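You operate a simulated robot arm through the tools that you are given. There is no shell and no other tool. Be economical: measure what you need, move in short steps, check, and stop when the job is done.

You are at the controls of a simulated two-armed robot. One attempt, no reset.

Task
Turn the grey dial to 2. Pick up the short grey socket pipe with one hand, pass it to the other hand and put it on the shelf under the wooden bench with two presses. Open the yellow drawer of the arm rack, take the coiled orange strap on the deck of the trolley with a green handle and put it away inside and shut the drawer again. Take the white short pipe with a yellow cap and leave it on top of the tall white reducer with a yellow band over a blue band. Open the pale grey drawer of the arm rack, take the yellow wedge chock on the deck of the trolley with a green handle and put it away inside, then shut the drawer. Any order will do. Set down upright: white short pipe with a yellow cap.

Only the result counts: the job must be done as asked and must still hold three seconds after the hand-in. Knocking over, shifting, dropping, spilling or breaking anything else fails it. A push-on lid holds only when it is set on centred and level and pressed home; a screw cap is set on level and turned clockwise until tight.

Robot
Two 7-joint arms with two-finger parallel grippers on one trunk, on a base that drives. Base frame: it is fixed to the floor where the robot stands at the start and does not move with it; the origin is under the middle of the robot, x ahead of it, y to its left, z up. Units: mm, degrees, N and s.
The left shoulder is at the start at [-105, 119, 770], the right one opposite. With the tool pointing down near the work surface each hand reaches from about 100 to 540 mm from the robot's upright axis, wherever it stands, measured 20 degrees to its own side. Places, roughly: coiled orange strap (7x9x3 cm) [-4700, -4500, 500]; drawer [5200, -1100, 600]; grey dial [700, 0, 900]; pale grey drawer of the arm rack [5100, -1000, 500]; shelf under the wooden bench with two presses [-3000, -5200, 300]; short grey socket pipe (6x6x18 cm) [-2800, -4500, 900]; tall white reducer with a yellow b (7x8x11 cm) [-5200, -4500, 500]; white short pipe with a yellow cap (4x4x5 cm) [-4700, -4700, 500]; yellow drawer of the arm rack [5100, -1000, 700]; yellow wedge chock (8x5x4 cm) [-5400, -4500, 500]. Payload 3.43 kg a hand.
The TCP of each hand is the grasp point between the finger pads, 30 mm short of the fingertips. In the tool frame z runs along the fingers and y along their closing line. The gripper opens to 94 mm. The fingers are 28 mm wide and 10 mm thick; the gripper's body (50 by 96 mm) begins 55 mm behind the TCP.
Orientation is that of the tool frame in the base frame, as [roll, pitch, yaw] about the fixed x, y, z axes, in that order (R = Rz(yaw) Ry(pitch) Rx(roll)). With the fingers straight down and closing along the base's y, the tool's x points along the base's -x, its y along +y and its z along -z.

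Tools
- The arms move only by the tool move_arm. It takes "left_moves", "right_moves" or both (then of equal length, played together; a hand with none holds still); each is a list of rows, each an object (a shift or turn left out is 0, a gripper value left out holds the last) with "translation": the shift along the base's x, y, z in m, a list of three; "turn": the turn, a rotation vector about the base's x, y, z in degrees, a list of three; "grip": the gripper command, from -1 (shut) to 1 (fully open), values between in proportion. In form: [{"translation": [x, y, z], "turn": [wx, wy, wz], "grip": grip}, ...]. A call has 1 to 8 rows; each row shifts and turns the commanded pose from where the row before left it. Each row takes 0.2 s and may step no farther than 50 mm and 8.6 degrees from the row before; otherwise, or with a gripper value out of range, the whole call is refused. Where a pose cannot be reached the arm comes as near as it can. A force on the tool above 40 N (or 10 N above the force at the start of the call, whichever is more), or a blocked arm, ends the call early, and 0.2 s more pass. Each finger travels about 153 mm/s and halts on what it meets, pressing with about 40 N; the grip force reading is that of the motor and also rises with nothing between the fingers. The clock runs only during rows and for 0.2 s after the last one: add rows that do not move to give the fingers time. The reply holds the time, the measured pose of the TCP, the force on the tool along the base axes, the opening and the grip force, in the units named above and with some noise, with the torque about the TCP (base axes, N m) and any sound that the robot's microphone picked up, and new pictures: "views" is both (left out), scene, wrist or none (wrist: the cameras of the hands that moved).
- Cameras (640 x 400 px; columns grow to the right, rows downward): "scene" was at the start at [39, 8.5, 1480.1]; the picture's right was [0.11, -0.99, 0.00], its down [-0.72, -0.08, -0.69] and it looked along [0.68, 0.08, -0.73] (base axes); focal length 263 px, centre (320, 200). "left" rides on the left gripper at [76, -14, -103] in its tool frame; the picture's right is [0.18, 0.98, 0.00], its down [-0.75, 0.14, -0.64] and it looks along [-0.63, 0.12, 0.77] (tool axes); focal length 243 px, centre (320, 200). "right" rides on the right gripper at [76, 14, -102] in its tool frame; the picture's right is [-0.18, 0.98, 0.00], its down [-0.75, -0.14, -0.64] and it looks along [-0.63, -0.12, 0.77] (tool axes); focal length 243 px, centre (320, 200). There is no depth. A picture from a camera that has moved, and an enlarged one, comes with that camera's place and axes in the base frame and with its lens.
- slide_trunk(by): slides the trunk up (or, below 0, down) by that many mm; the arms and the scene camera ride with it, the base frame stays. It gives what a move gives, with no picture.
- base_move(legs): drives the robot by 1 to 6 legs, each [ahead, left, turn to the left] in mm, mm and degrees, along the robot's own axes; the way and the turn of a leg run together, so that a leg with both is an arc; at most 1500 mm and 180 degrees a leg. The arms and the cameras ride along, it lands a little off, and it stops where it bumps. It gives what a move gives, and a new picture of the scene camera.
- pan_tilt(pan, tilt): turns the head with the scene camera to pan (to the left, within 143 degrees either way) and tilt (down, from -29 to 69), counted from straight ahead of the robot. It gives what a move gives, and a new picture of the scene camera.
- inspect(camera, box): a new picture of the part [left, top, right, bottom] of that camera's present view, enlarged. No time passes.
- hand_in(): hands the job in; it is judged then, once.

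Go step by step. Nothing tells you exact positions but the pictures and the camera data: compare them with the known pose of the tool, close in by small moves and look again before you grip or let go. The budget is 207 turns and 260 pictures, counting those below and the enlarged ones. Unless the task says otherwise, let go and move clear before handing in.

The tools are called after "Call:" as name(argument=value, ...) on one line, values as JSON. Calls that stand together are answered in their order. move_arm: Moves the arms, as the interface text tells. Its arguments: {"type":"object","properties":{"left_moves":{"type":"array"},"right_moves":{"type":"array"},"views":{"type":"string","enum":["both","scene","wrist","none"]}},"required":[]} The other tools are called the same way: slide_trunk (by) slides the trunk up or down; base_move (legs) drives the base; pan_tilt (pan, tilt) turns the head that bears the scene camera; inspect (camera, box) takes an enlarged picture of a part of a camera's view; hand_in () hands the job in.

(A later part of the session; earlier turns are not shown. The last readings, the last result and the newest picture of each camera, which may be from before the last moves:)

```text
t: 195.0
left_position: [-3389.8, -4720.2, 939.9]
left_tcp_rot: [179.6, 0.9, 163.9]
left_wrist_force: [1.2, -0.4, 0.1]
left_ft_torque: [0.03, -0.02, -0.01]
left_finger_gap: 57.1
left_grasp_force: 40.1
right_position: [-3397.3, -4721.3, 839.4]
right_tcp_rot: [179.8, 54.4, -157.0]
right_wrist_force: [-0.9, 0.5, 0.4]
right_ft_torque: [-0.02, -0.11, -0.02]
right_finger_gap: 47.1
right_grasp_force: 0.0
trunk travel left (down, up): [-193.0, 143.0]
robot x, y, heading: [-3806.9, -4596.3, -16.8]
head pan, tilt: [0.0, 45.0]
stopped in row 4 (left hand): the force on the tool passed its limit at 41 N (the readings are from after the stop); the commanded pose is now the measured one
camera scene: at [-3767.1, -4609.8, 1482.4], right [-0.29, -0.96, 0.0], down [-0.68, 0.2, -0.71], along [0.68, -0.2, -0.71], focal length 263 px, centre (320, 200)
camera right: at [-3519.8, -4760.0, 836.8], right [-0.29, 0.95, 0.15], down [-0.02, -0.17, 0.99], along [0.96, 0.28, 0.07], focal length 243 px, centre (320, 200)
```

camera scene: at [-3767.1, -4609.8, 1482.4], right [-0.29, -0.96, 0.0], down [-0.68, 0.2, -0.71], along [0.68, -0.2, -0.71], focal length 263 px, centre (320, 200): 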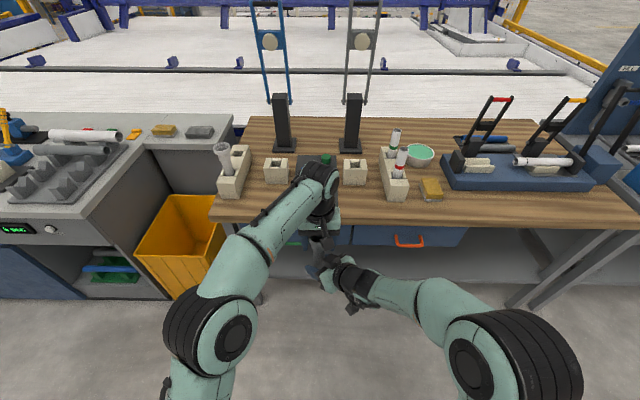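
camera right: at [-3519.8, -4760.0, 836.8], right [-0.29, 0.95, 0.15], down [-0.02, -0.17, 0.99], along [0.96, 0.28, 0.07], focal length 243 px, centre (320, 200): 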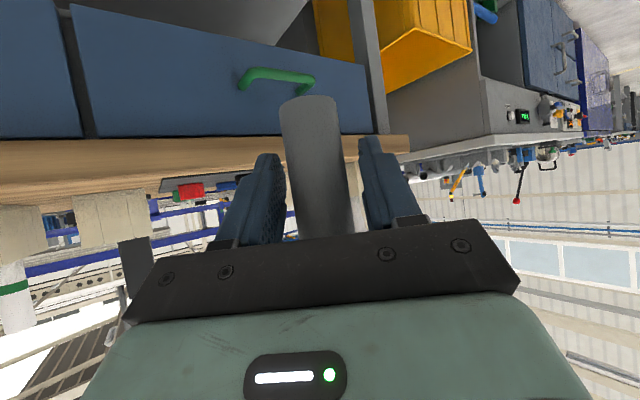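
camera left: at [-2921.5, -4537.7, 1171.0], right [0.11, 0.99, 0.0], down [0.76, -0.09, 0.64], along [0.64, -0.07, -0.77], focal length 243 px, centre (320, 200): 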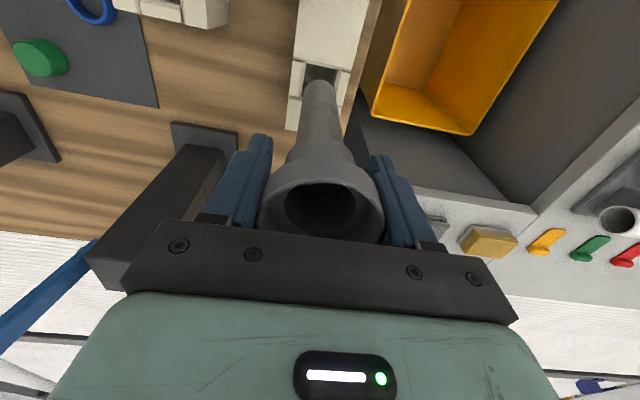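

One finger touched first and nudged the pipe. I recentre the right hand by a few mm and finish closing.

Call:
move_arm(right_moves=[{"translation": [0.0018, -0.0042, 0], "grip": 0.0}, {"grip": -0.1}, {"grip": -0.25}, {"grip": -0.6}, {}], views="wrist")

```text
t: 196.2
left_position: [-3388.4, -4721.8, 941.1]
left_tcp_rot: [179.9, 1.2, 163.9]
left_wrist_force: [21.1, -19.1, -2.6]
left_ft_torque: [-0.33, -0.58, 1.02]
left_finger_gap: 57.0
left_grasp_force: 40.0
right_position: [-3396.8, -4724.5, 838.8]
right_tcp_rot: [179.8, 54.3, -156.6]
right_wrist_force: [-21.8, 19.2, 2.2]
right_ft_torque: [-1.66, -1.58, -0.78]
right_finger_gap: 34.7
right_grasp_force: 39.9
trunk travel left (down, up): [-193.0, 143.0]
robot x, y, heading: [-3806.0, -4594.2, -16.6]
head pan, tilt: [0.0, 45.0]
camera right: at [-3518.7, -4763.3, 836.9], right [-0.29, 0.94, 0.15], down [-0.02, -0.16, 0.99], along [0.96, 0.29, 0.07], focal length 243 px, centre (320, 200)
```

right: 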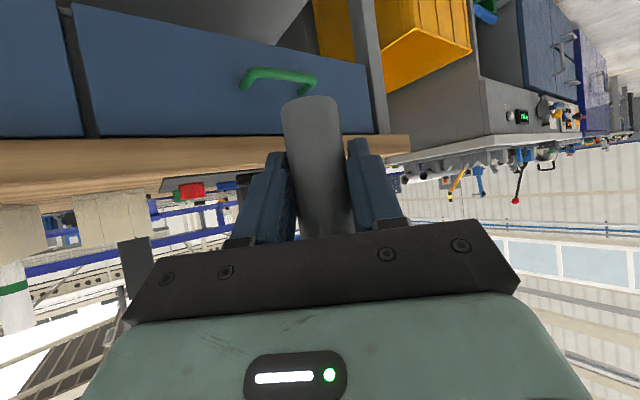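

The right hand holds the pipe. I open the left hand and raise it clear.

Call:
move_arm(left_moves=[{"grip": 0}, {"grip": 1}, {"grip": 1}, {"translation": [0, 0, 0.04]}, {"translation": [0, 0, 0.045]}, {"translation": [-0.01, 0.02, 0.045]}, {"translation": [-0.02, 0.04, 0.02]}, {"translation": [-0.02, 0.04, 0.02]}], views="none")

Call:
move_arm(left_moves=[{"translation": [-0.025, 0.035, 0]}, {"translation": [-0.025, 0.035, 0]}, {"translation": [-0.025, 0.035, 0]}, {}], views="scene")

Call:
inspect(camera="right", box=[200, 50, 440, 250])

```text
refused: row 6 steps farther than a row can; nothing moved
```

```text
t: 196.5
left_position: [-3390.1, -4718.1, 940.9]
left_tcp_rot: [-180.0, 1.8, 164.2]
left_wrist_force: [1.0, -0.5, -0.6]
left_ft_torque: [0.06, 0.2, 0.22]
left_finger_gap: 57.3
left_grasp_force: 39.9
right_position: [-3397.3, -4721.0, 837.7]
right_tcp_rot: [-179.9, 54.5, -156.2]
right_wrist_force: [-1.2, 0.9, -0.6]
right_ft_torque: [-0.06, -0.34, -0.17]
right_finger_gap: 34.2
right_grasp_force: 39.5
trunk travel left (down, up): [-193.0, 143.0]
robot x, y, heading: [-3804.6, -4596.0, -16.7]
head pan, tilt: [0.0, 45.0]
stopped in row 1 (left hand): the force on the tool passed its limit at 56 N (the readings are from after the stop); the commanded pose is now the measured one
camera scene: at [-3767.5, -4609.4, 1482.4], right [-0.29, -0.96, 0.0], down [-0.68, 0.2, -0.71], along [0.68, -0.2, -0.71], focal length 263 px, centre (320, 200)
```

scene: 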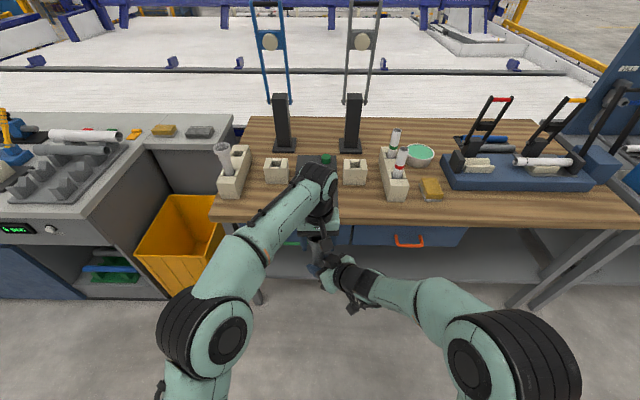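

```text
2.00 times, centred on (320, 150) of right
camera zoom: at [-3519.7, -4761.2, 836.7], right [-0.3, 0.94, 0.15], down [-0.02, -0.16, 0.99], along [0.95, 0.29, 0.07], focal length 485 px, centre (320, 300)
```

zoom: 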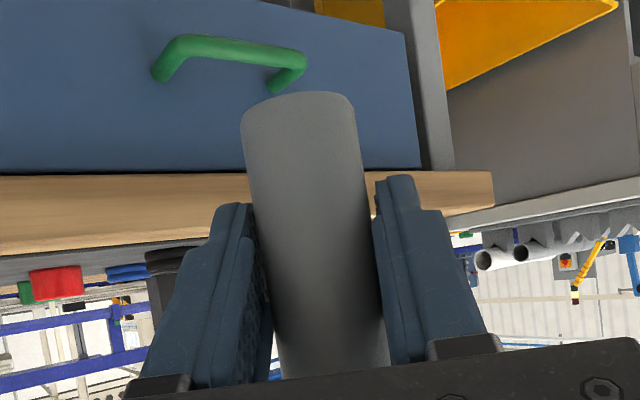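

The oversize row was refused and the follow-up stopped by the force limit; both hands still hold the pipe. I redo the release properly.

Call:
move_arm(left_moves=[{"grip": 0.6}, {"grip": 1}, {"grip": 1}, {}, {"translation": [0, 0, 0.04]}, {"translation": [0, 0, 0.045]}, {"translation": [0, 0, 0.045]}, {}], views="both")

```text
t: 198.3
left_position: [-3390.9, -4717.7, 1037.5]
left_tcp_rot: [-179.9, 1.7, 164.3]
left_wrist_force: [0.1, -0.6, 0.1]
left_ft_torque: [0.02, 0.01, -0.02]
left_finger_gap: 93.9
left_grasp_force: 0.1
left hand out of reach, approached as far as the arm can: row 7
right_position: [-3397.4, -4722.2, 837.2]
right_tcp_rot: [179.9, 54.4, -156.2]
right_wrist_force: [0.2, 0.3, -0.3]
right_ft_torque: [-0.03, 0.02, 0.01]
right_finger_gap: 34.6
right_grasp_force: 40.1
trunk travel left (down, up): [-193.0, 143.0]
robot x, y, heading: [-3809.3, -4599.6, -16.5]
head pan, tilt: [0.0, 45.0]
camera scene: at [-3767.2, -4610.1, 1482.4], right [-0.29, -0.96, 0.0], down [-0.68, 0.2, -0.71], along [0.68, -0.2, -0.71], focal length 263 px, centre (320, 200)
camera left: at [-3471.4, -4711.3, 1138.7], right [0.09, 1.0, -0.01], down [0.74, -0.06, 0.66], along [0.66, -0.06, -0.75], focal length 243 px, centre (320, 200)
```

scene: 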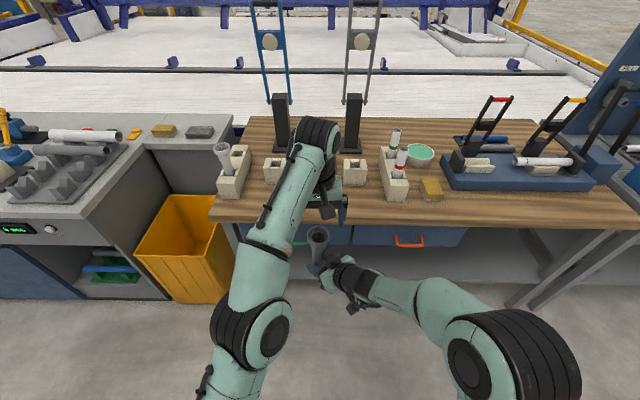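
left: 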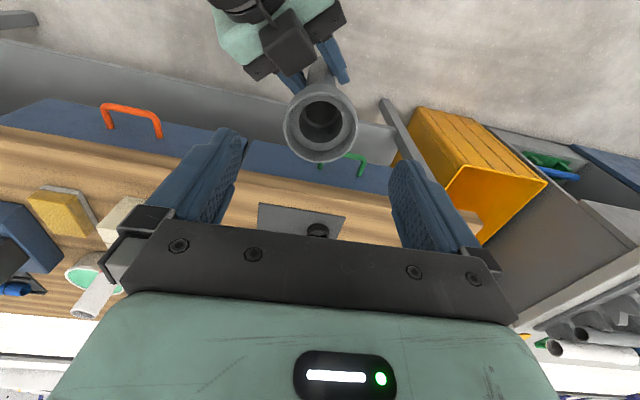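

The right hand alone holds the pipe. I tuck the left hand away.

Call:
move_arm(left_moves=[{"translation": [-0.0266, 0.0293, 0.015]}, {"translation": [-0.0266, 0.0293, 0.015]}, {"translation": [-0.0266, 0.0293, 0.015]}, {"translation": [-0.0266, 0.0293, 0.015]}, {"translation": [-0.0266, 0.0293, 0.015]}, {"translation": [-0.0266, 0.0293, 0.015]}, {"translation": [-0.0266, 0.0293, 0.015]}, {}], views="none")

Call:
slide_trunk(by=-190)

Call:
move_arm(right_moves=[{"translation": [0, 0, -0.04]}, {"translation": [0, 0, -0.04]}, {"translation": [0, 0, -0.04]}, {"translation": [0, 0, -0.04]}, {"translation": [0, 0, -0.03]}, {"translation": [0, 0, -0.03]}, {}], views="both")

```text
t: 200.1
left_position: [-3578.6, -4511.1, 1143.6]
left_tcp_rot: [-179.9, 1.7, 164.2]
left_wrist_force: [0.3, -0.3, 0.0]
left_ft_torque: [0.02, 0.01, 0.0]
left_finger_gap: 93.9
left_grasp_force: 0.1
right_position: [-3396.9, -4723.3, 839.1]
right_tcp_rot: [179.8, 54.5, -156.3]
right_wrist_force: [-0.3, 0.4, 0.1]
right_ft_torque: [-0.01, 0.03, -0.04]
right_finger_gap: 34.2
right_grasp_force: 40.6
trunk travel left (down, up): [-193.0, 143.0]
robot x, y, heading: [-3806.2, -4599.2, -16.3]
head pan, tilt: [0.0, 45.0]
```

```text
t: 202.2
left_position: [-3576.8, -4512.4, 953.6]
left_tcp_rot: [-179.9, 1.9, 164.2]
left_wrist_force: [0.1, -0.4, 0.3]
left_ft_torque: [0.02, 0.01, -0.02]
left_finger_gap: 94.0
left_grasp_force: 0.1
right_position: [-3398.6, -4722.9, 650.4]
right_tcp_rot: [-180.0, 54.6, -156.2]
right_wrist_force: [-0.4, 0.0, -0.7]
right_ft_torque: [-0.01, 0.02, -0.01]
right_finger_gap: 34.2
right_grasp_force: 40.6
trunk travel left (down, up): [-3.0, 333.0]
robot x, y, heading: [-3806.0, -4594.8, -17.0]
head pan, tilt: [0.0, 45.0]
```

```text
t: 203.8
left_position: [-3576.6, -4513.1, 953.9]
left_tcp_rot: [-179.9, 1.9, 164.2]
left_wrist_force: [-1.1, 0.4, 0.1]
left_ft_torque: [0.02, -0.02, -0.02]
left_finger_gap: 93.9
left_grasp_force: 0.0
right_position: [-3396.9, -4721.0, 429.0]
right_tcp_rot: [179.9, 54.4, -156.1]
right_wrist_force: [0.1, -0.4, -0.4]
right_ft_torque: [0.01, 0.02, 0.0]
right_finger_gap: 34.1
right_grasp_force: 40.4
trunk travel left (down, up): [-3.0, 333.0]
robot x, y, heading: [-3801.4, -4598.5, -16.6]
head pan, tilt: [0.0, 45.0]
camera scene: at [-3722.5, -4623.4, 1289.7], right [-0.29, -0.96, 0.0], down [-0.68, 0.2, -0.71], along [0.68, -0.2, -0.71], focal length 263 px, centre (320, 200)
camera right: at [-3518.7, -4760.9, 427.8], right [-0.3, 0.94, 0.15], down [-0.02, -0.16, 0.99], along [0.95, 0.29, 0.07], focal length 243 px, centre (320, 200)
```

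scene: 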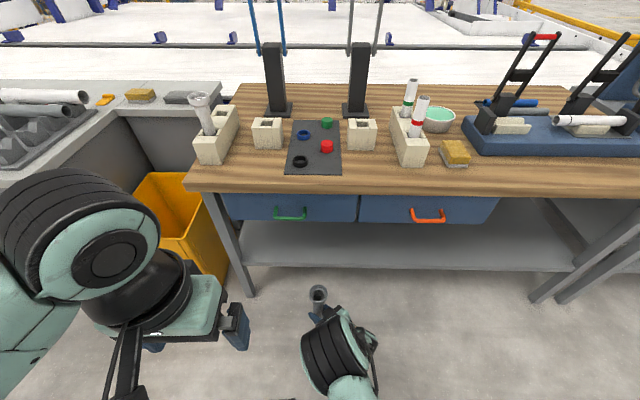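
right: 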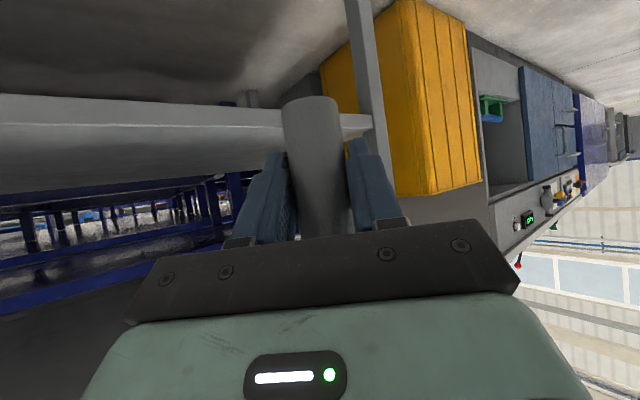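

I zoom in on the shelf edge to get its height.

Call:
inspect(camera="right", box=[0, 50, 400, 250])

Call:
inspect(camera="scene", box=[200, 180, 440, 330])

```text
1.60 times, centred on (200, 150) of right
camera zoom: at [-3518.7, -4760.9, 427.8], right [-0.3, 0.94, 0.15], down [-0.02, -0.16, 0.99], along [0.95, 0.29, 0.07], focal length 388 px, centre (512, 280)
```

zoom: 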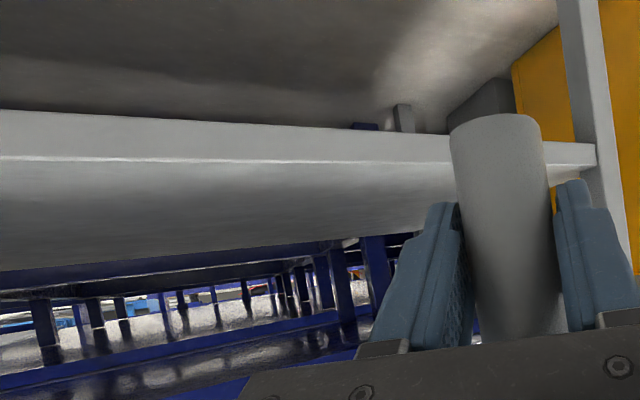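

```text
2.67 times, centred on (320, 255) of scene
camera zoom: at [-3722.5, -4623.4, 1289.7], right [-0.29, -0.96, 0.0], down [-0.68, 0.2, -0.71], along [0.68, -0.2, -0.71], focal length 702 px, centre (320, 53)
```

zoom: 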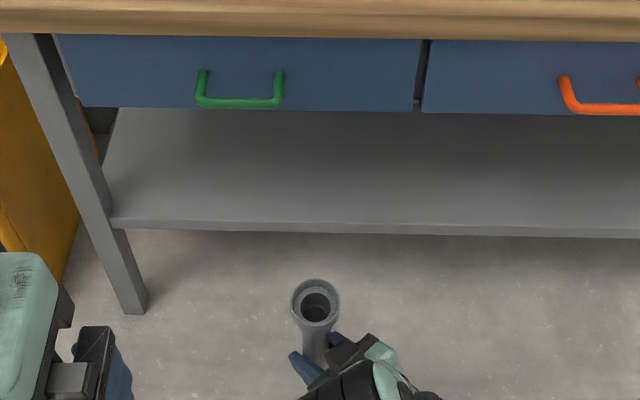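

The shelf top is at z≈327 with its edge about 673 mm ahead; the pipe's foot is at z≈381. I drive ahead 310 mm to bring the pipe over the shelf.

Call:
base_move(legs=[[200, 0, 0]])

Call:
base_move(legs=[[112, 0, 0]])

Call:
inspect(camera="right", box=[80, 20, 480, 270])

```text
t: 205.4
left_position: [-3385.0, -4570.3, 952.6]
left_tcp_rot: [-179.9, 1.7, 164.2]
left_wrist_force: [0.9, 0.3, 0.6]
left_ft_torque: [0.03, 0.05, -0.02]
left_finger_gap: 94.0
left_grasp_force: 0.0
right_position: [-3203.3, -4779.5, 429.4]
right_tcp_rot: [179.9, 54.4, -156.1]
right_wrist_force: [0.0, 0.1, -0.2]
right_ft_torque: [0.01, 0.01, 0.02]
right_finger_gap: 34.1
right_grasp_force: 40.2
trunk travel left (down, up): [-3.0, 333.0]
robot x, y, heading: [-3615.6, -4657.9, -17.0]
head pan, tilt: [0.0, 45.0]
camera scene: at [-3529.6, -4681.4, 1289.6], right [-0.29, -0.96, 0.0], down [-0.68, 0.2, -0.71], along [0.68, -0.2, -0.71], focal length 263 px, centre (320, 200)
```

scene: 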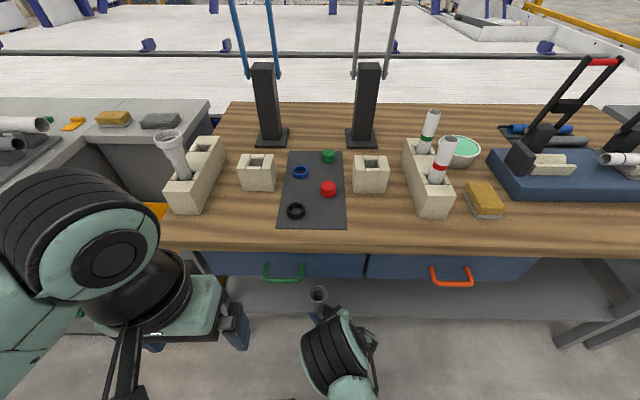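

```text
t: 206.6
left_position: [-3275.1, -4603.2, 954.2]
left_tcp_rot: [-179.8, 1.7, 164.3]
left_wrist_force: [0.6, -0.1, -0.2]
left_ft_torque: [-0.02, 0.03, -0.03]
left_finger_gap: 94.1
left_grasp_force: 0.1
right_position: [-3095.0, -4812.3, 429.5]
right_tcp_rot: [179.9, 54.4, -156.1]
right_wrist_force: [0.3, -0.2, 0.3]
right_ft_torque: [-0.01, 0.02, -0.02]
right_finger_gap: 34.2
right_grasp_force: 39.9
trunk travel left (down, up): [-3.0, 333.0]
robot x, y, heading: [-3504.2, -4690.2, -16.5]
head pan, tilt: [0.0, 45.0]
camera scene: at [-3420.3, -4714.1, 1289.6], right [-0.29, -0.96, 0.0], down [-0.68, 0.2, -0.71], along [0.68, -0.2, -0.71], focal length 263 px, centre (320, 200)
```

scene: 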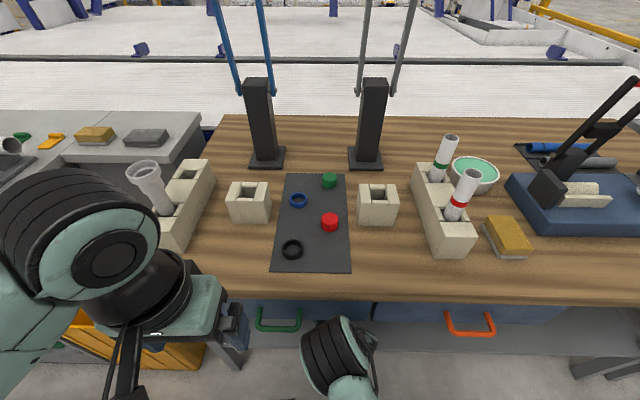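

```text
1.60 times, centred on (280, 145) of right
camera zoom: at [-3216.7, -4851.4, 428.0], right [-0.3, 0.94, 0.15], down [-0.02, -0.16, 0.99], along [0.95, 0.29, 0.07], focal length 388 px, centre (384, 288)
```

zoom: 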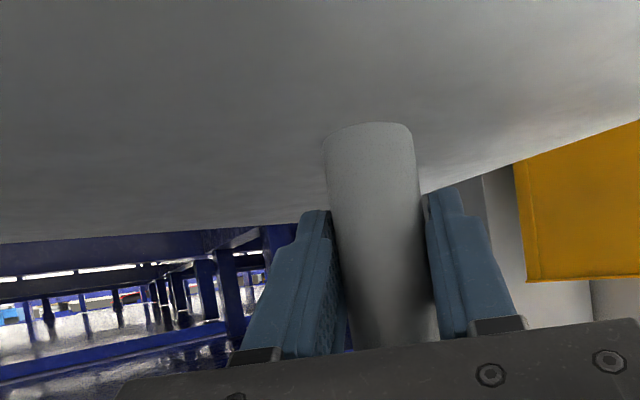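

The pipe is over the shelf. I lower it slowly.

Call:
move_arm(right_moves=[{"translation": [0, 0, -0.03]}, {"translation": [0, 0, -0.014]}, {"translation": [0, 0, -0.004]}, {}], views="wrist")

```text
t: 207.6
left_position: [-3275.4, -4603.9, 953.5]
left_tcp_rot: [-180.0, 1.9, 164.4]
left_wrist_force: [0.4, 0.2, 0.2]
left_ft_torque: [0.02, 0.0, 0.01]
left_finger_gap: 93.9
left_grasp_force: 0.0
right_position: [-3095.7, -4811.2, 382.2]
right_tcp_rot: [179.9, 54.5, -156.1]
right_wrist_force: [0.7, -0.5, 1.0]
right_ft_torque: [-0.04, 0.01, -0.02]
right_finger_gap: 33.8
right_grasp_force: 40.2
trunk travel left (down, up): [-3.0, 333.0]
robot x, y, heading: [-3503.0, -4685.7, -16.7]
head pan, tilt: [0.0, 45.0]
camera right: at [-3217.5, -4850.7, 380.3], right [-0.3, 0.94, 0.15], down [-0.02, -0.16, 0.99], along [0.95, 0.29, 0.07], focal length 243 px, centre (320, 200)
```

right: 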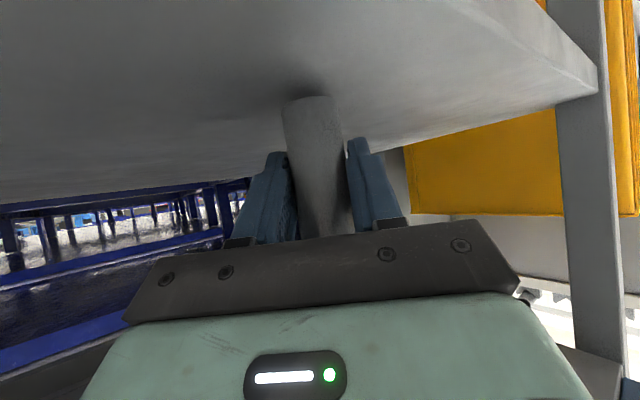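

Shadow shows it is nearly touching. I step down in 2 mm steps, watching the force.

Call:
move_arm(right_moves=[{"translation": [0, 0, -0.002]}, {"translation": [0, 0, -0.002]}, {"translation": [0, 0, -0.002]}, {}], views="wrist")

```text
t: 208.6
left_position: [-3274.7, -4603.9, 953.6]
left_tcp_rot: [-179.9, 1.8, 164.3]
left_wrist_force: [0.1, -0.4, -0.6]
left_ft_torque: [-0.03, 0.02, 0.02]
left_finger_gap: 94.1
left_grasp_force: 0.0
right_position: [-3095.0, -4811.8, 376.3]
right_tcp_rot: [180.0, 54.5, -156.2]
right_wrist_force: [0.0, -0.6, -0.6]
right_ft_torque: [-0.01, 0.03, 0.04]
right_finger_gap: 34.1
right_grasp_force: 40.3
trunk travel left (down, up): [-3.0, 333.0]
robot x, y, heading: [-3505.2, -4687.6, -17.0]
head pan, tilt: [0.0, 45.0]
camera right: at [-3216.7, -4851.7, 374.6], right [-0.3, 0.94, 0.15], down [-0.02, -0.16, 0.99], along [0.95, 0.29, 0.07], focal length 243 px, centre (320, 200)
```

right: 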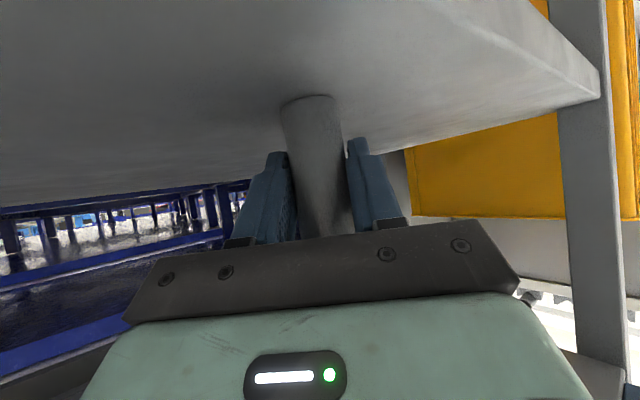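

Call:
move_arm(right_moves=[{"translation": [0, 0, -0.002]}, {"translation": [0, 0, -0.002]}, {"translation": [0, 0, -0.002]}, {}], views="wrist")

```text
t: 209.6
left_position: [-3276.1, -4602.9, 954.3]
left_tcp_rot: [-179.9, 1.9, 164.3]
left_wrist_force: [-0.6, -0.1, -0.7]
left_ft_torque: [-0.01, 0.0, 0.02]
left_finger_gap: 93.9
left_grasp_force: 0.0
right_position: [-3091.7, -4812.1, 374.2]
right_tcp_rot: [-179.9, 55.2, -155.8]
right_wrist_force: [-2.6, -3.1, 36.9]
right_ft_torque: [-0.07, -0.05, -0.08]
right_finger_gap: 34.0
right_grasp_force: 39.8
trunk travel left (down, up): [-3.0, 333.0]
robot x, y, heading: [-3504.2, -4689.9, -16.6]
head pan, tilt: [0.0, 45.0]
camera right: at [-3214.7, -4850.9, 370.5], right [-0.3, 0.94, 0.15], down [-0.03, -0.17, 0.99], along [0.95, 0.29, 0.08], focal length 243 px, centre (320, 200)
```

right: 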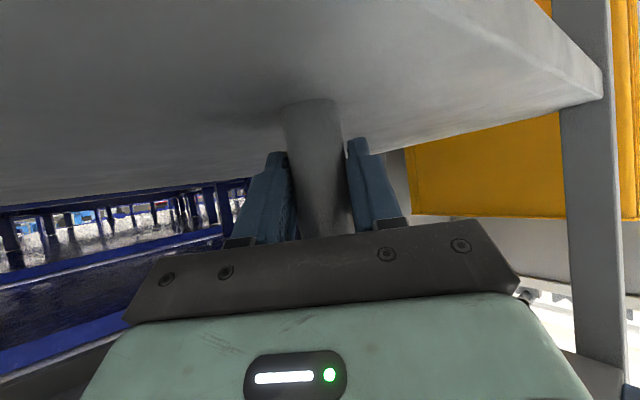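

Touchdown (37 N). I relieve the press, then open slowly.

Call:
move_arm(right_moves=[{"translation": [0, 0, 0.0035]}, {}], views="none")

```text
t: 210.2
left_position: [-3274.4, -4603.8, 953.1]
left_tcp_rot: [-179.9, 1.8, 164.3]
left_wrist_force: [0.3, 0.7, -0.5]
left_ft_torque: [0.01, 0.01, 0.01]
left_finger_gap: 93.9
left_grasp_force: 0.0
right_position: [-3094.8, -4810.5, 374.6]
right_tcp_rot: [179.9, 54.6, -156.0]
right_wrist_force: [7.4, -0.2, 17.2]
right_ft_torque: [0.13, -0.49, -0.03]
right_finger_gap: 34.1
right_grasp_force: 39.9
trunk travel left (down, up): [-3.0, 333.0]
robot x, y, heading: [-3503.5, -4690.9, -16.8]
head pan, tilt: [0.0, 45.0]
```

Call:
move_arm(right_moves=[{"translation": [0, 0, 0.001]}, {"grip": -0.2}, {"grip": -0.1}, {"grip": 0.1}, {"grip": 0.5}, {"grip": 1}, {}], views="wrist")

```text
t: 211.8
left_position: [-3274.8, -4602.2, 952.7]
left_tcp_rot: [-179.9, 1.8, 164.4]
left_wrist_force: [0.0, -0.1, 0.2]
left_ft_torque: [-0.01, 0.01, 0.03]
left_finger_gap: 94.0
left_grasp_force: 0.1
right_position: [-3094.5, -4811.2, 375.3]
right_tcp_rot: [179.9, 54.4, -156.1]
right_wrist_force: [0.3, 0.2, 0.0]
right_ft_torque: [0.0, -0.04, -0.01]
right_finger_gap: 94.2
right_grasp_force: 0.0
trunk travel left (down, up): [-3.0, 333.0]
robot x, y, heading: [-3505.4, -4689.8, -17.0]
head pan, tilt: [0.0, 45.0]
camera right: at [-3216.6, -4851.4, 372.8], right [-0.3, 0.94, 0.15], down [-0.02, -0.16, 0.99], along [0.95, 0.29, 0.07], focal length 243 px, centre (320, 200)
```

right: 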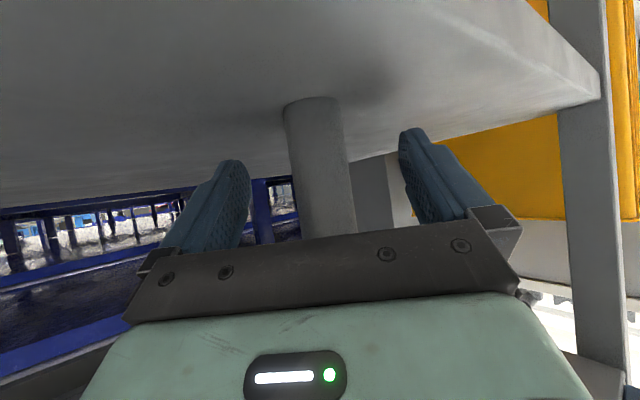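

The pipe stands on the shelf by itself. I withdraw the hand along its axis and then back the base off.

Call:
move_arm(right_moves=[{"translation": [-0.032, -0.014, 0]}, {"translation": [-0.036, -0.016, 0]}, {"translation": [-0.036, -0.016, 0]}, {"translation": [-0.036, -0.016, 0]}, {}], views="wrist")

Call:
base_move(legs=[[-350, 0, 0]])

```text
t: 213.0
left_position: [-3274.6, -4602.7, 953.4]
left_tcp_rot: [-180.0, 1.9, 164.3]
left_wrist_force: [0.3, 1.0, -0.2]
left_ft_torque: [0.0, 0.0, 0.03]
left_finger_gap: 93.8
left_grasp_force: 0.1
right_position: [-3236.3, -4875.2, 374.1]
right_tcp_rot: [180.0, 54.4, -156.2]
right_wrist_force: [0.5, 0.5, -0.1]
right_ft_torque: [0.02, 0.04, 0.0]
right_finger_gap: 93.8
right_grasp_force: 0.1
trunk travel left (down, up): [-3.0, 333.0]
robot x, y, heading: [-3506.0, -4688.1, -16.5]
head pan, tilt: [0.0, 45.0]
camera right: at [-3358.9, -4915.2, 371.6], right [-0.3, 0.94, 0.15], down [-0.02, -0.16, 0.99], along [0.95, 0.29, 0.07], focal length 243 px, centre (320, 200)
```

right: 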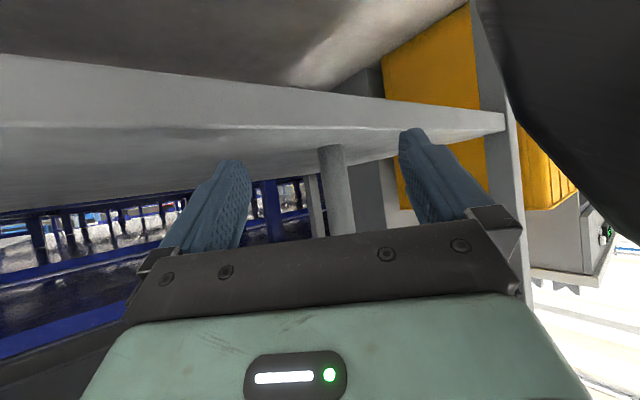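

```text
t: 215.3
left_position: [-3610.6, -4502.2, 952.7]
left_tcp_rot: [-180.0, 1.8, 164.2]
left_wrist_force: [-0.1, -0.1, -0.1]
left_ft_torque: [0.01, -0.01, 0.0]
left_finger_gap: 94.1
left_grasp_force: 0.1
right_position: [-3573.7, -4774.1, 372.7]
right_tcp_rot: [179.9, 54.4, -156.2]
right_wrist_force: [0.1, 0.8, 0.9]
right_ft_torque: [0.06, -0.03, 0.01]
right_finger_gap: 94.0
right_grasp_force: 0.0
trunk travel left (down, up): [-3.0, 333.0]
robot x, y, heading: [-3843.2, -4587.5, -16.9]
head pan, tilt: [0.0, 45.0]
camera scene: at [-3757.9, -4612.7, 1289.7], right [-0.29, -0.96, 0.0], down [-0.68, 0.2, -0.71], along [0.68, -0.2, -0.71], focal length 263 px, centre (320, 200)
```

scene: 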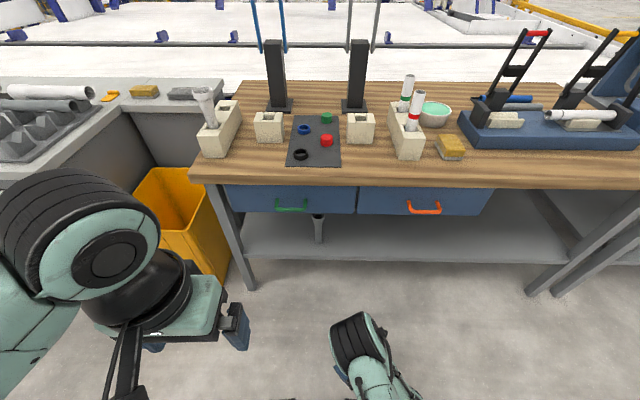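

The grey pipe stands on the shelf. I raise the trunk, bring the right hand back to pointing down, and turn toward the trolley.

Call:
slide_trunk(by=190)

Call:
move_arm(right_moves=[{"translation": [0, 0, 0.035], "turn": [-3.136, 7.11, 0]}, {"translation": [0, 0, 0.035], "turn": [-3.136, 7.11, 0]}, {"translation": [0, 0, 0.035], "turn": [-3.136, 7.11, 0]}, {"translation": [0, 0, 0.035], "turn": [-3.136, 7.11, 0]}, {"translation": [0, 0, 0.035], "turn": [-3.136, 7.11, 0]}, {"translation": [0, 0, 0.035], "turn": [-3.136, 7.11, 0]}, {"translation": [0, 0, 0.035], "turn": [-3.136, 7.11, 0]}, {}], views="none")

Call:
move_arm(right_moves=[{"translation": [0.008, -0.012, 0.045], "turn": [0, 0, -8]}, {"translation": [0.008, -0.012, 0.045], "turn": [0, 0, -8]}, {"translation": [0.008, -0.012, 0.045], "turn": [0, 0, -8]}, {"translation": [0.008, -0.012, 0.045], "turn": [0, 0, -8]}, {"translation": [0.008, -0.012, 0.045], "turn": [0, 0, -8]}, {"translation": [0.0, 0, 0.04]}, {}], views="none")

Call:
base_move(legs=[[0, 0, -88], [0, 0, -88]])

Call:
pan_tilt(pan=0, tilt=38)

```text
t: 217.4
left_position: [-3611.1, -4502.0, 1144.2]
left_tcp_rot: [-179.9, 1.7, 164.2]
left_wrist_force: [-0.5, 0.8, 0.2]
left_ft_torque: [0.02, -0.01, 0.01]
left_finger_gap: 94.1
left_grasp_force: 0.0
right_position: [-3574.2, -4775.3, 563.0]
right_tcp_rot: [179.9, 54.4, -156.3]
right_wrist_force: [-0.6, -0.1, 0.0]
right_ft_torque: [0.0, 0.01, 0.01]
right_finger_gap: 94.1
right_grasp_force: 0.1
trunk travel left (down, up): [-193.0, 143.0]
robot x, y, heading: [-3841.7, -4586.1, -16.6]
head pan, tilt: [0.0, 45.0]
```

```text
t: 219.2
left_position: [-3611.7, -4503.0, 1143.4]
left_tcp_rot: [-179.9, 1.8, 164.2]
left_wrist_force: [-0.4, 0.1, -0.8]
left_ft_torque: [0.01, 0.0, 0.01]
left_finger_gap: 94.0
left_grasp_force: 0.2
right_position: [-3574.3, -4774.9, 808.7]
right_tcp_rot: [180.0, 0.1, -156.2]
right_wrist_force: [0.1, -0.1, 0.0]
right_ft_torque: [-0.01, 0.01, -0.02]
right_finger_gap: 93.9
right_grasp_force: 0.0
trunk travel left (down, up): [-193.0, 143.0]
robot x, y, heading: [-3840.1, -4594.6, -16.6]
head pan, tilt: [0.0, 45.0]
```

```text
t: 220.8
left_position: [-3611.7, -4502.6, 1142.7]
left_tcp_rot: [-180.0, 1.9, 164.1]
left_wrist_force: [0.5, 0.1, 0.5]
left_ft_torque: [-0.02, 0.0, -0.02]
left_finger_gap: 94.0
left_grasp_force: 0.1
right_position: [-3534.7, -4835.3, 1074.8]
right_tcp_rot: [179.9, 0.0, 163.8]
right_wrist_force: [0.1, 0.1, -0.1]
right_ft_torque: [0.02, 0.03, -0.01]
right_finger_gap: 94.2
right_grasp_force: 0.1
trunk travel left (down, up): [-193.0, 143.0]
robot x, y, heading: [-3841.7, -4589.8, -16.9]
head pan, tilt: [0.0, 45.0]
```

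```text
t: 228.7
left_position: [-4066.8, -4683.2, 1143.6]
left_tcp_rot: [-179.9, 1.9, -13.0]
left_wrist_force: [0.6, -0.3, 0.8]
left_ft_torque: [0.0, -0.03, 0.0]
left_finger_gap: 94.0
left_grasp_force: 0.1
right_position: [-4159.3, -4355.2, 1075.4]
right_tcp_rot: [179.9, 0.1, -13.4]
right_wrist_force: [-0.8, 0.1, -0.4]
right_ft_torque: [0.03, -0.01, 0.04]
right_finger_gap: 94.2
right_grasp_force: 0.2
trunk travel left (down, up): [-193.0, 143.0]
robot x, y, heading: [-3841.9, -4587.5, 165.9]
head pan, tilt: [0.0, 45.0]
camera scene: at [-3879.0, -4578.3, 1482.4], right [0.24, 0.97, 0.0], down [0.69, -0.17, -0.71], along [-0.69, 0.17, -0.71], focal length 263 px, centre (320, 200)
```

scene: 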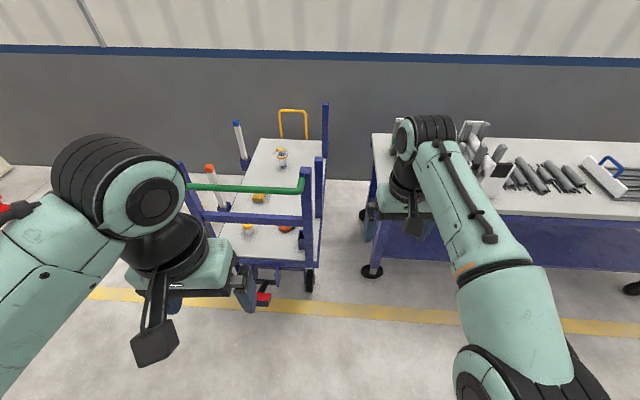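

```text
t: 229.4
left_position: [-4067.2, -4684.1, 1143.9]
left_tcp_rot: [-179.9, 1.8, -13.1]
left_wrist_force: [-0.5, -0.3, 0.6]
left_ft_torque: [0.02, -0.02, 0.0]
left_finger_gap: 94.0
left_grasp_force: 0.1
right_position: [-4159.7, -4354.7, 1073.5]
right_tcp_rot: [179.9, 0.0, -13.4]
right_wrist_force: [-0.1, -0.9, 0.1]
right_ft_torque: [0.02, -0.01, 0.01]
right_finger_gap: 94.1
right_grasp_force: 0.0
trunk travel left (down, up): [-193.0, 143.0]
robot x, y, heading: [-3843.2, -4585.6, 166.0]
head pan, tilt: [0.0, 38.0]
camera scene: at [-3883.8, -4577.1, 1492.6], right [0.24, 0.97, 0.0], down [0.6, -0.15, -0.79], along [-0.76, 0.19, -0.62], focal length 263 px, centre (320, 200)
```

scene: 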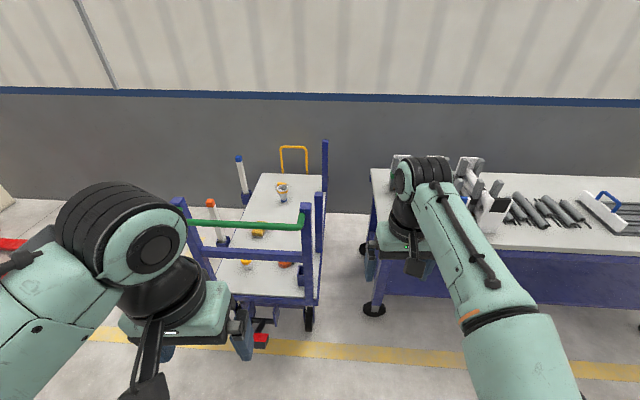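

The trolley's handle end faces me, so I want its side. I look left and zoom on the trolley.

Call:
inspect(camera="scene", box=[160, 130, 400, 350])

Call:
pan_tilt(pan=50, tilt=38)

```text
1.82 times, centred on (280, 240) of scene
camera zoom: at [-3883.8, -4577.1, 1492.6], right [0.24, 0.97, 0.0], down [0.6, -0.15, -0.79], along [-0.76, 0.19, -0.62], focal length 479 px, centre (393, 127)
```

zoom: 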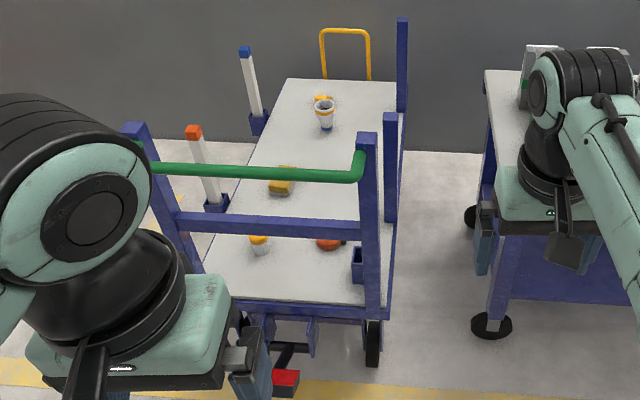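

```text
t: 230.6
left_position: [-4067.7, -4683.5, 1142.8]
left_tcp_rot: [-180.0, 1.8, -13.0]
left_wrist_force: [-0.4, 0.6, 0.0]
left_ft_torque: [-0.01, 0.03, 0.02]
left_finger_gap: 94.0
left_grasp_force: 0.0
right_position: [-4159.0, -4355.2, 1074.4]
right_tcp_rot: [179.9, 0.0, -13.4]
right_wrist_force: [0.4, -0.2, -0.8]
right_ft_torque: [0.0, 0.0, -0.02]
right_finger_gap: 94.2
right_grasp_force: 0.1
trunk travel left (down, up): [-193.0, 143.0]
robot x, y, heading: [-3843.6, -4588.8, 166.0]
head pan, tilt: [50.0, 38.0]
camera scene: at [-3869.9, -4648.6, 1492.7], right [-0.59, 0.81, 0.0], down [0.5, 0.36, -0.79], along [-0.64, -0.46, -0.62], focal length 263 px, centre (320, 200)
```

scene: 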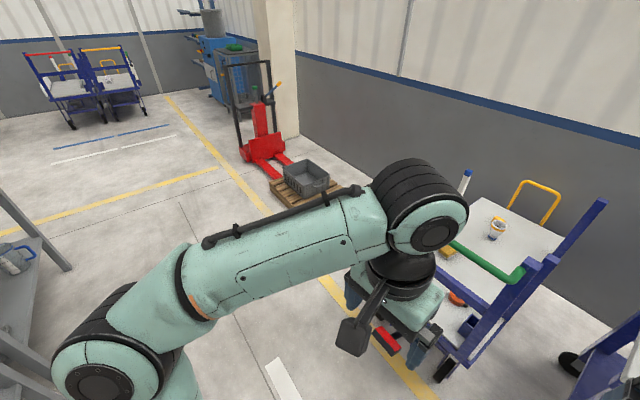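

Trolley deck spans roughly 440 mm wide and runs along the -s direction; its left (south) side is open. I drive around to that side.

Call:
base_move(legs=[[0, 1150, -3], [930, 0, 0], [0, 0, -90]])

Call:
pan_tilt(pan=0, tilt=42)

```text
t: 248.9
left_position: [-5125.2, -5135.8, 1143.6]
left_tcp_rot: [-179.9, 1.8, -105.6]
left_wrist_force: [-0.8, 0.0, 0.1]
left_ft_torque: [0.01, 0.03, 0.01]
left_finger_gap: 94.2
left_grasp_force: 0.1
right_position: [-4792.9, -5059.7, 1073.8]
right_tcp_rot: [179.8, 0.0, -106.0]
right_wrist_force: [0.0, 0.0, -0.1]
right_ft_torque: [0.04, 0.03, -0.02]
right_finger_gap: 94.2
right_grasp_force: 0.1
trunk travel left (down, up): [-193.0, 143.0]
robot x, y, heading: [-5040.5, -5364.3, 73.7]
head pan, tilt: [50.0, 38.0]
camera scene: at [-5097.3, -5334.0, 1492.7], right [0.83, 0.55, 0.0], down [0.34, -0.51, -0.79], along [-0.43, 0.66, -0.62], focal length 263 px, centre (320, 200)
```

scene: 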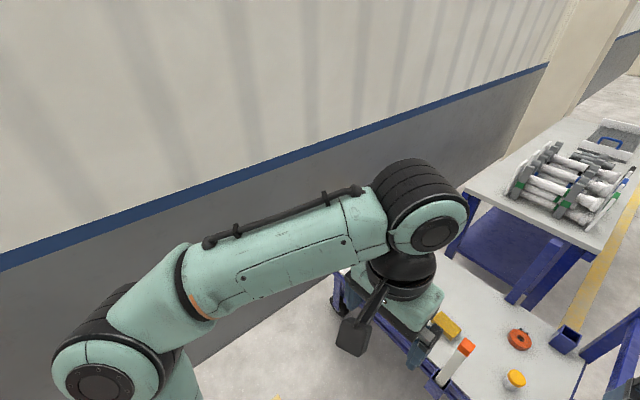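

```text
t: 250.1
left_position: [-5125.3, -5134.9, 1142.8]
left_tcp_rot: [-179.9, 1.8, -105.7]
left_wrist_force: [0.2, 0.1, -0.4]
left_ft_torque: [0.01, 0.01, 0.0]
left_finger_gap: 93.9
left_grasp_force: 0.0
right_position: [-4793.4, -5057.9, 1073.9]
right_tcp_rot: [179.8, 0.2, -105.8]
right_wrist_force: [-0.6, 0.1, 0.0]
right_ft_torque: [0.03, -0.01, -0.03]
right_finger_gap: 94.0
right_grasp_force: 0.1
trunk travel left (down, up): [-193.0, 143.0]
robot x, y, heading: [-5038.1, -5364.6, 73.4]
head pan, tilt: [0.0, 42.0]
camera scene: at [-5026.0, -5325.8, 1486.7], right [0.96, -0.28, 0.0], down [-0.19, -0.64, -0.74], along [0.21, 0.71, -0.67], focal length 263 px, centre (320, 200)
```

scene: 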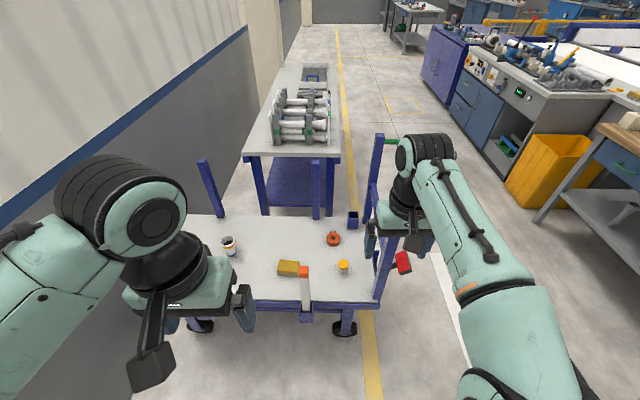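

I see the deck: reducer at left, a yellow block, the yellow-capped white pipe in front of the orange strap. I drive closer and lower the right hand for a wrist view of the white pipe.

Call:
base_move(legs=[[280, 0, 0]])

Call:
pan_tilt(pan=0, tilt=55)

Call:
inspect(camera="right", box=[0, 0, 640, 400])

```text
t: 252.0
left_position: [-5043.8, -4865.4, 1143.6]
left_tcp_rot: [-179.9, 1.7, -105.9]
left_wrist_force: [0.0, 0.7, -0.3]
left_ft_torque: [0.01, 0.04, 0.03]
left_finger_gap: 94.0
left_grasp_force: 0.0
right_position: [-4709.6, -4791.2, 1074.3]
right_tcp_rot: [179.9, -0.1, -106.3]
right_wrist_force: [-0.1, 0.2, -0.4]
right_ft_torque: [0.02, 0.0, 0.01]
right_finger_gap: 93.8
right_grasp_force: 0.0
trunk travel left (down, up): [-193.0, 143.0]
robot x, y, heading: [-4961.4, -5096.3, 73.1]
head pan, tilt: [0.0, 42.0]
camera scene: at [-4944.9, -5056.7, 1486.7], right [0.96, -0.29, 0.0], down [-0.19, -0.64, -0.74], along [0.22, 0.71, -0.67], focal length 263 px, centre (320, 200)
```

scene: 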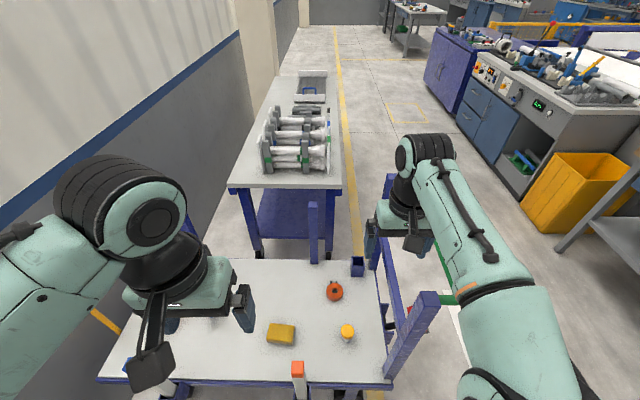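

```text
t: 252.8
left_position: [-5042.9, -4867.8, 1143.6]
left_tcp_rot: [-179.9, 1.8, -105.9]
left_wrist_force: [0.1, 0.5, 0.5]
left_ft_torque: [-0.02, 0.01, 0.04]
left_finger_gap: 93.9
left_grasp_force: 0.1
right_position: [-4710.2, -4792.1, 1073.5]
right_tcp_rot: [179.9, 0.0, -106.3]
right_wrist_force: [0.9, -0.5, -0.2]
right_ft_torque: [-0.05, -0.01, -0.01]
right_finger_gap: 94.0
right_grasp_force: 0.1
trunk travel left (down, up): [-193.0, 143.0]
robot x, y, heading: [-4959.4, -5096.4, 73.2]
head pan, tilt: [0.0, 55.0]
camera scene: at [-4948.5, -5068.5, 1469.0], right [0.96, -0.29, 0.0], down [-0.24, -0.78, -0.57], along [0.17, 0.55, -0.82], focal length 263 px, centre (320, 200)
```

scene: 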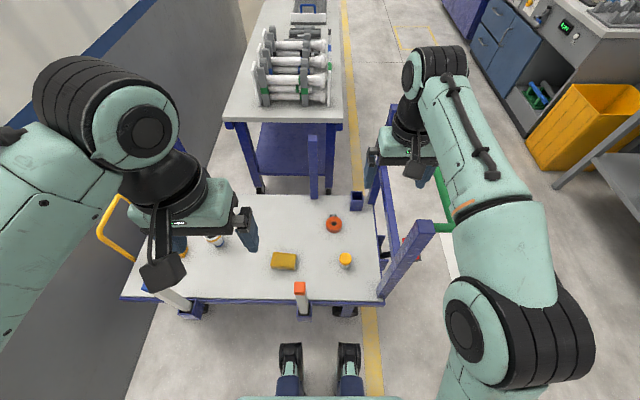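

```text
1.00 times, centred on (320, 200) of right (not enlarged: the box is as wide or as high as the picture)
camera zoom: at [-4744.7, -4861.3, 1177.0], right [-0.89, 0.45, 0.0], down [0.35, 0.68, 0.64], along [0.29, 0.57, -0.77], focal length 243 px, centre (320, 200)
```

zoom: 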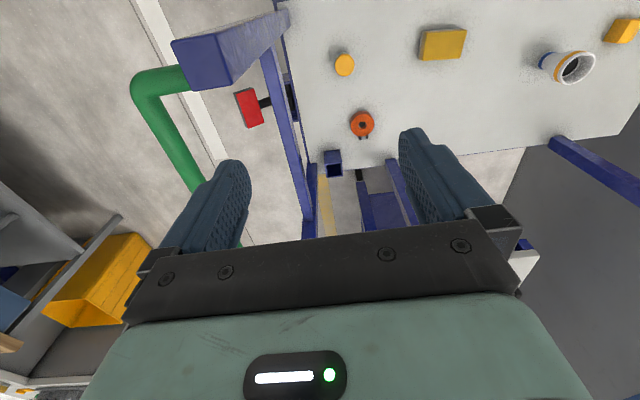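

Before reaching in, the arm's elbow could meet the handle post or stake. I back off, raise the trunk, and rehearse the reach with both arms in free space to see where the elbows go.

Call:
base_move(legs=[[-400, 0, 0]])

Call:
slide_trunk(by=140)

```text
t: 255.2
left_position: [-5159.0, -5243.6, 1143.6]
left_tcp_rot: [-180.0, 1.8, -106.1]
left_wrist_force: [0.7, -0.3, 0.0]
left_ft_torque: [0.03, 0.0, -0.02]
left_finger_gap: 94.0
left_grasp_force: 0.1
right_position: [-4825.2, -5170.0, 1075.6]
right_tcp_rot: [179.9, 0.0, -106.5]
right_wrist_force: [-0.4, -0.4, 0.0]
right_ft_torque: [0.0, -0.01, -0.01]
right_finger_gap: 94.1
right_grasp_force: 0.0
trunk travel left (down, up): [-193.0, 143.0]
robot x, y, heading: [-5071.3, -5474.5, 73.1]
head pan, tilt: [0.0, 55.0]
stopped in leg 1: the robot was blocked; the commanded pose is now the measured one
camera scene: at [-5063.6, -5445.8, 1469.0], right [0.96, -0.29, 0.0], down [-0.24, -0.78, -0.57], along [0.17, 0.55, -0.82], focal length 263 px, centre (320, 200)
```

scene: 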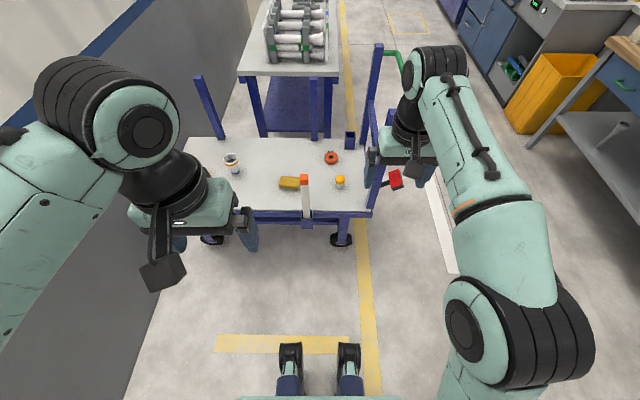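

```text
t: 256.9
left_position: [-5157.5, -5244.2, 1283.0]
left_tcp_rot: [-179.9, 1.8, -106.1]
left_wrist_force: [0.1, 0.0, -1.3]
left_ft_torque: [0.02, -0.02, 0.0]
left_finger_gap: 93.8
left_grasp_force: 0.1
right_position: [-4824.4, -5169.0, 1213.5]
right_tcp_rot: [-180.0, 0.0, -106.4]
right_wrist_force: [-0.3, -1.4, 0.0]
right_ft_torque: [0.03, -0.01, -0.03]
right_finger_gap: 93.9
right_grasp_force: 0.0
trunk travel left (down, up): [-333.0, 3.0]
robot x, y, heading: [-5073.9, -5472.4, 73.1]
head pan, tilt: [0.0, 55.0]
```

The base met something behind (likely the pallet). I ease forward, and check behind.

Call:
base_move(legs=[[50, 0, 0]])

Call:
pan_tilt(pan=140, tilt=45)

```text
t: 257.8
left_position: [-5142.4, -5195.7, 1281.9]
left_tcp_rot: [-180.0, 1.8, -106.1]
left_wrist_force: [-0.2, -0.1, 0.3]
left_ft_torque: [0.06, -0.01, 0.02]
left_finger_gap: 93.8
left_grasp_force: 0.0
right_position: [-4810.1, -5121.8, 1213.3]
right_tcp_rot: [179.9, 0.0, -106.5]
right_wrist_force: [-0.1, -0.3, -0.3]
right_ft_torque: [0.0, 0.03, 0.01]
right_finger_gap: 93.9
right_grasp_force: 0.1
trunk travel left (down, up): [-333.0, 3.0]
robot x, y, heading: [-5056.3, -5427.2, 73.0]
head pan, tilt: [0.0, 55.0]
camera scene: at [-5049.7, -5400.6, 1612.4], right [0.96, -0.29, 0.0], down [-0.24, -0.78, -0.57], along [0.17, 0.55, -0.82], focal length 263 px, centre (320, 200)
```

scene: 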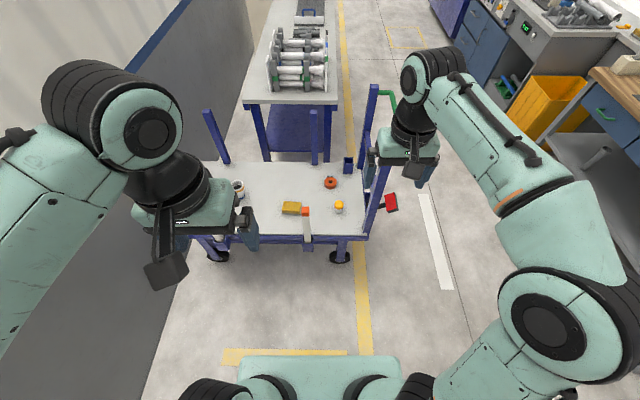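

```text
t: 260.1
left_position: [-5142.0, -5192.9, 1282.1]
left_tcp_rot: [-179.9, 1.7, -106.2]
left_wrist_force: [-0.9, -0.4, -0.6]
left_ft_torque: [-0.03, 0.01, -0.03]
left_finger_gap: 93.7
left_grasp_force: 0.0
right_position: [-4808.8, -5119.1, 1213.3]
right_tcp_rot: [-180.0, 0.0, -106.5]
right_wrist_force: [0.3, 0.7, -0.1]
right_ft_torque: [-0.03, 0.01, 0.02]
right_finger_gap: 93.8
right_grasp_force: 0.0
trunk travel left (down, up): [-333.0, 3.0]
robot x, y, heading: [-5056.4, -5421.3, 72.8]
head pan, tilt: [140.0, 45.0]
camera scene: at [-5138.6, -5511.8, 1626.3], right [-0.54, 0.84, 0.0], down [0.59, 0.38, -0.71], along [-0.59, -0.38, -0.71], focal length 263 px, centre (320, 200)
```

scene: 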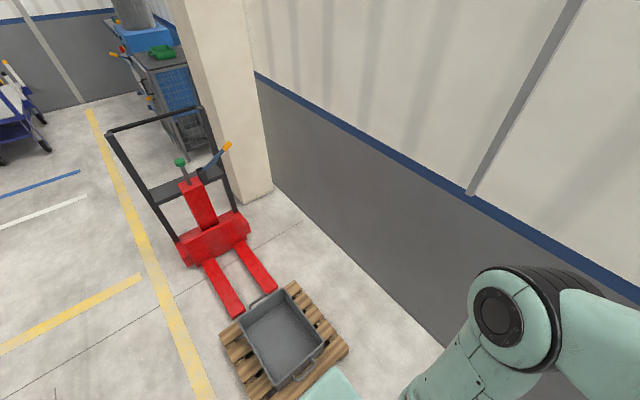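

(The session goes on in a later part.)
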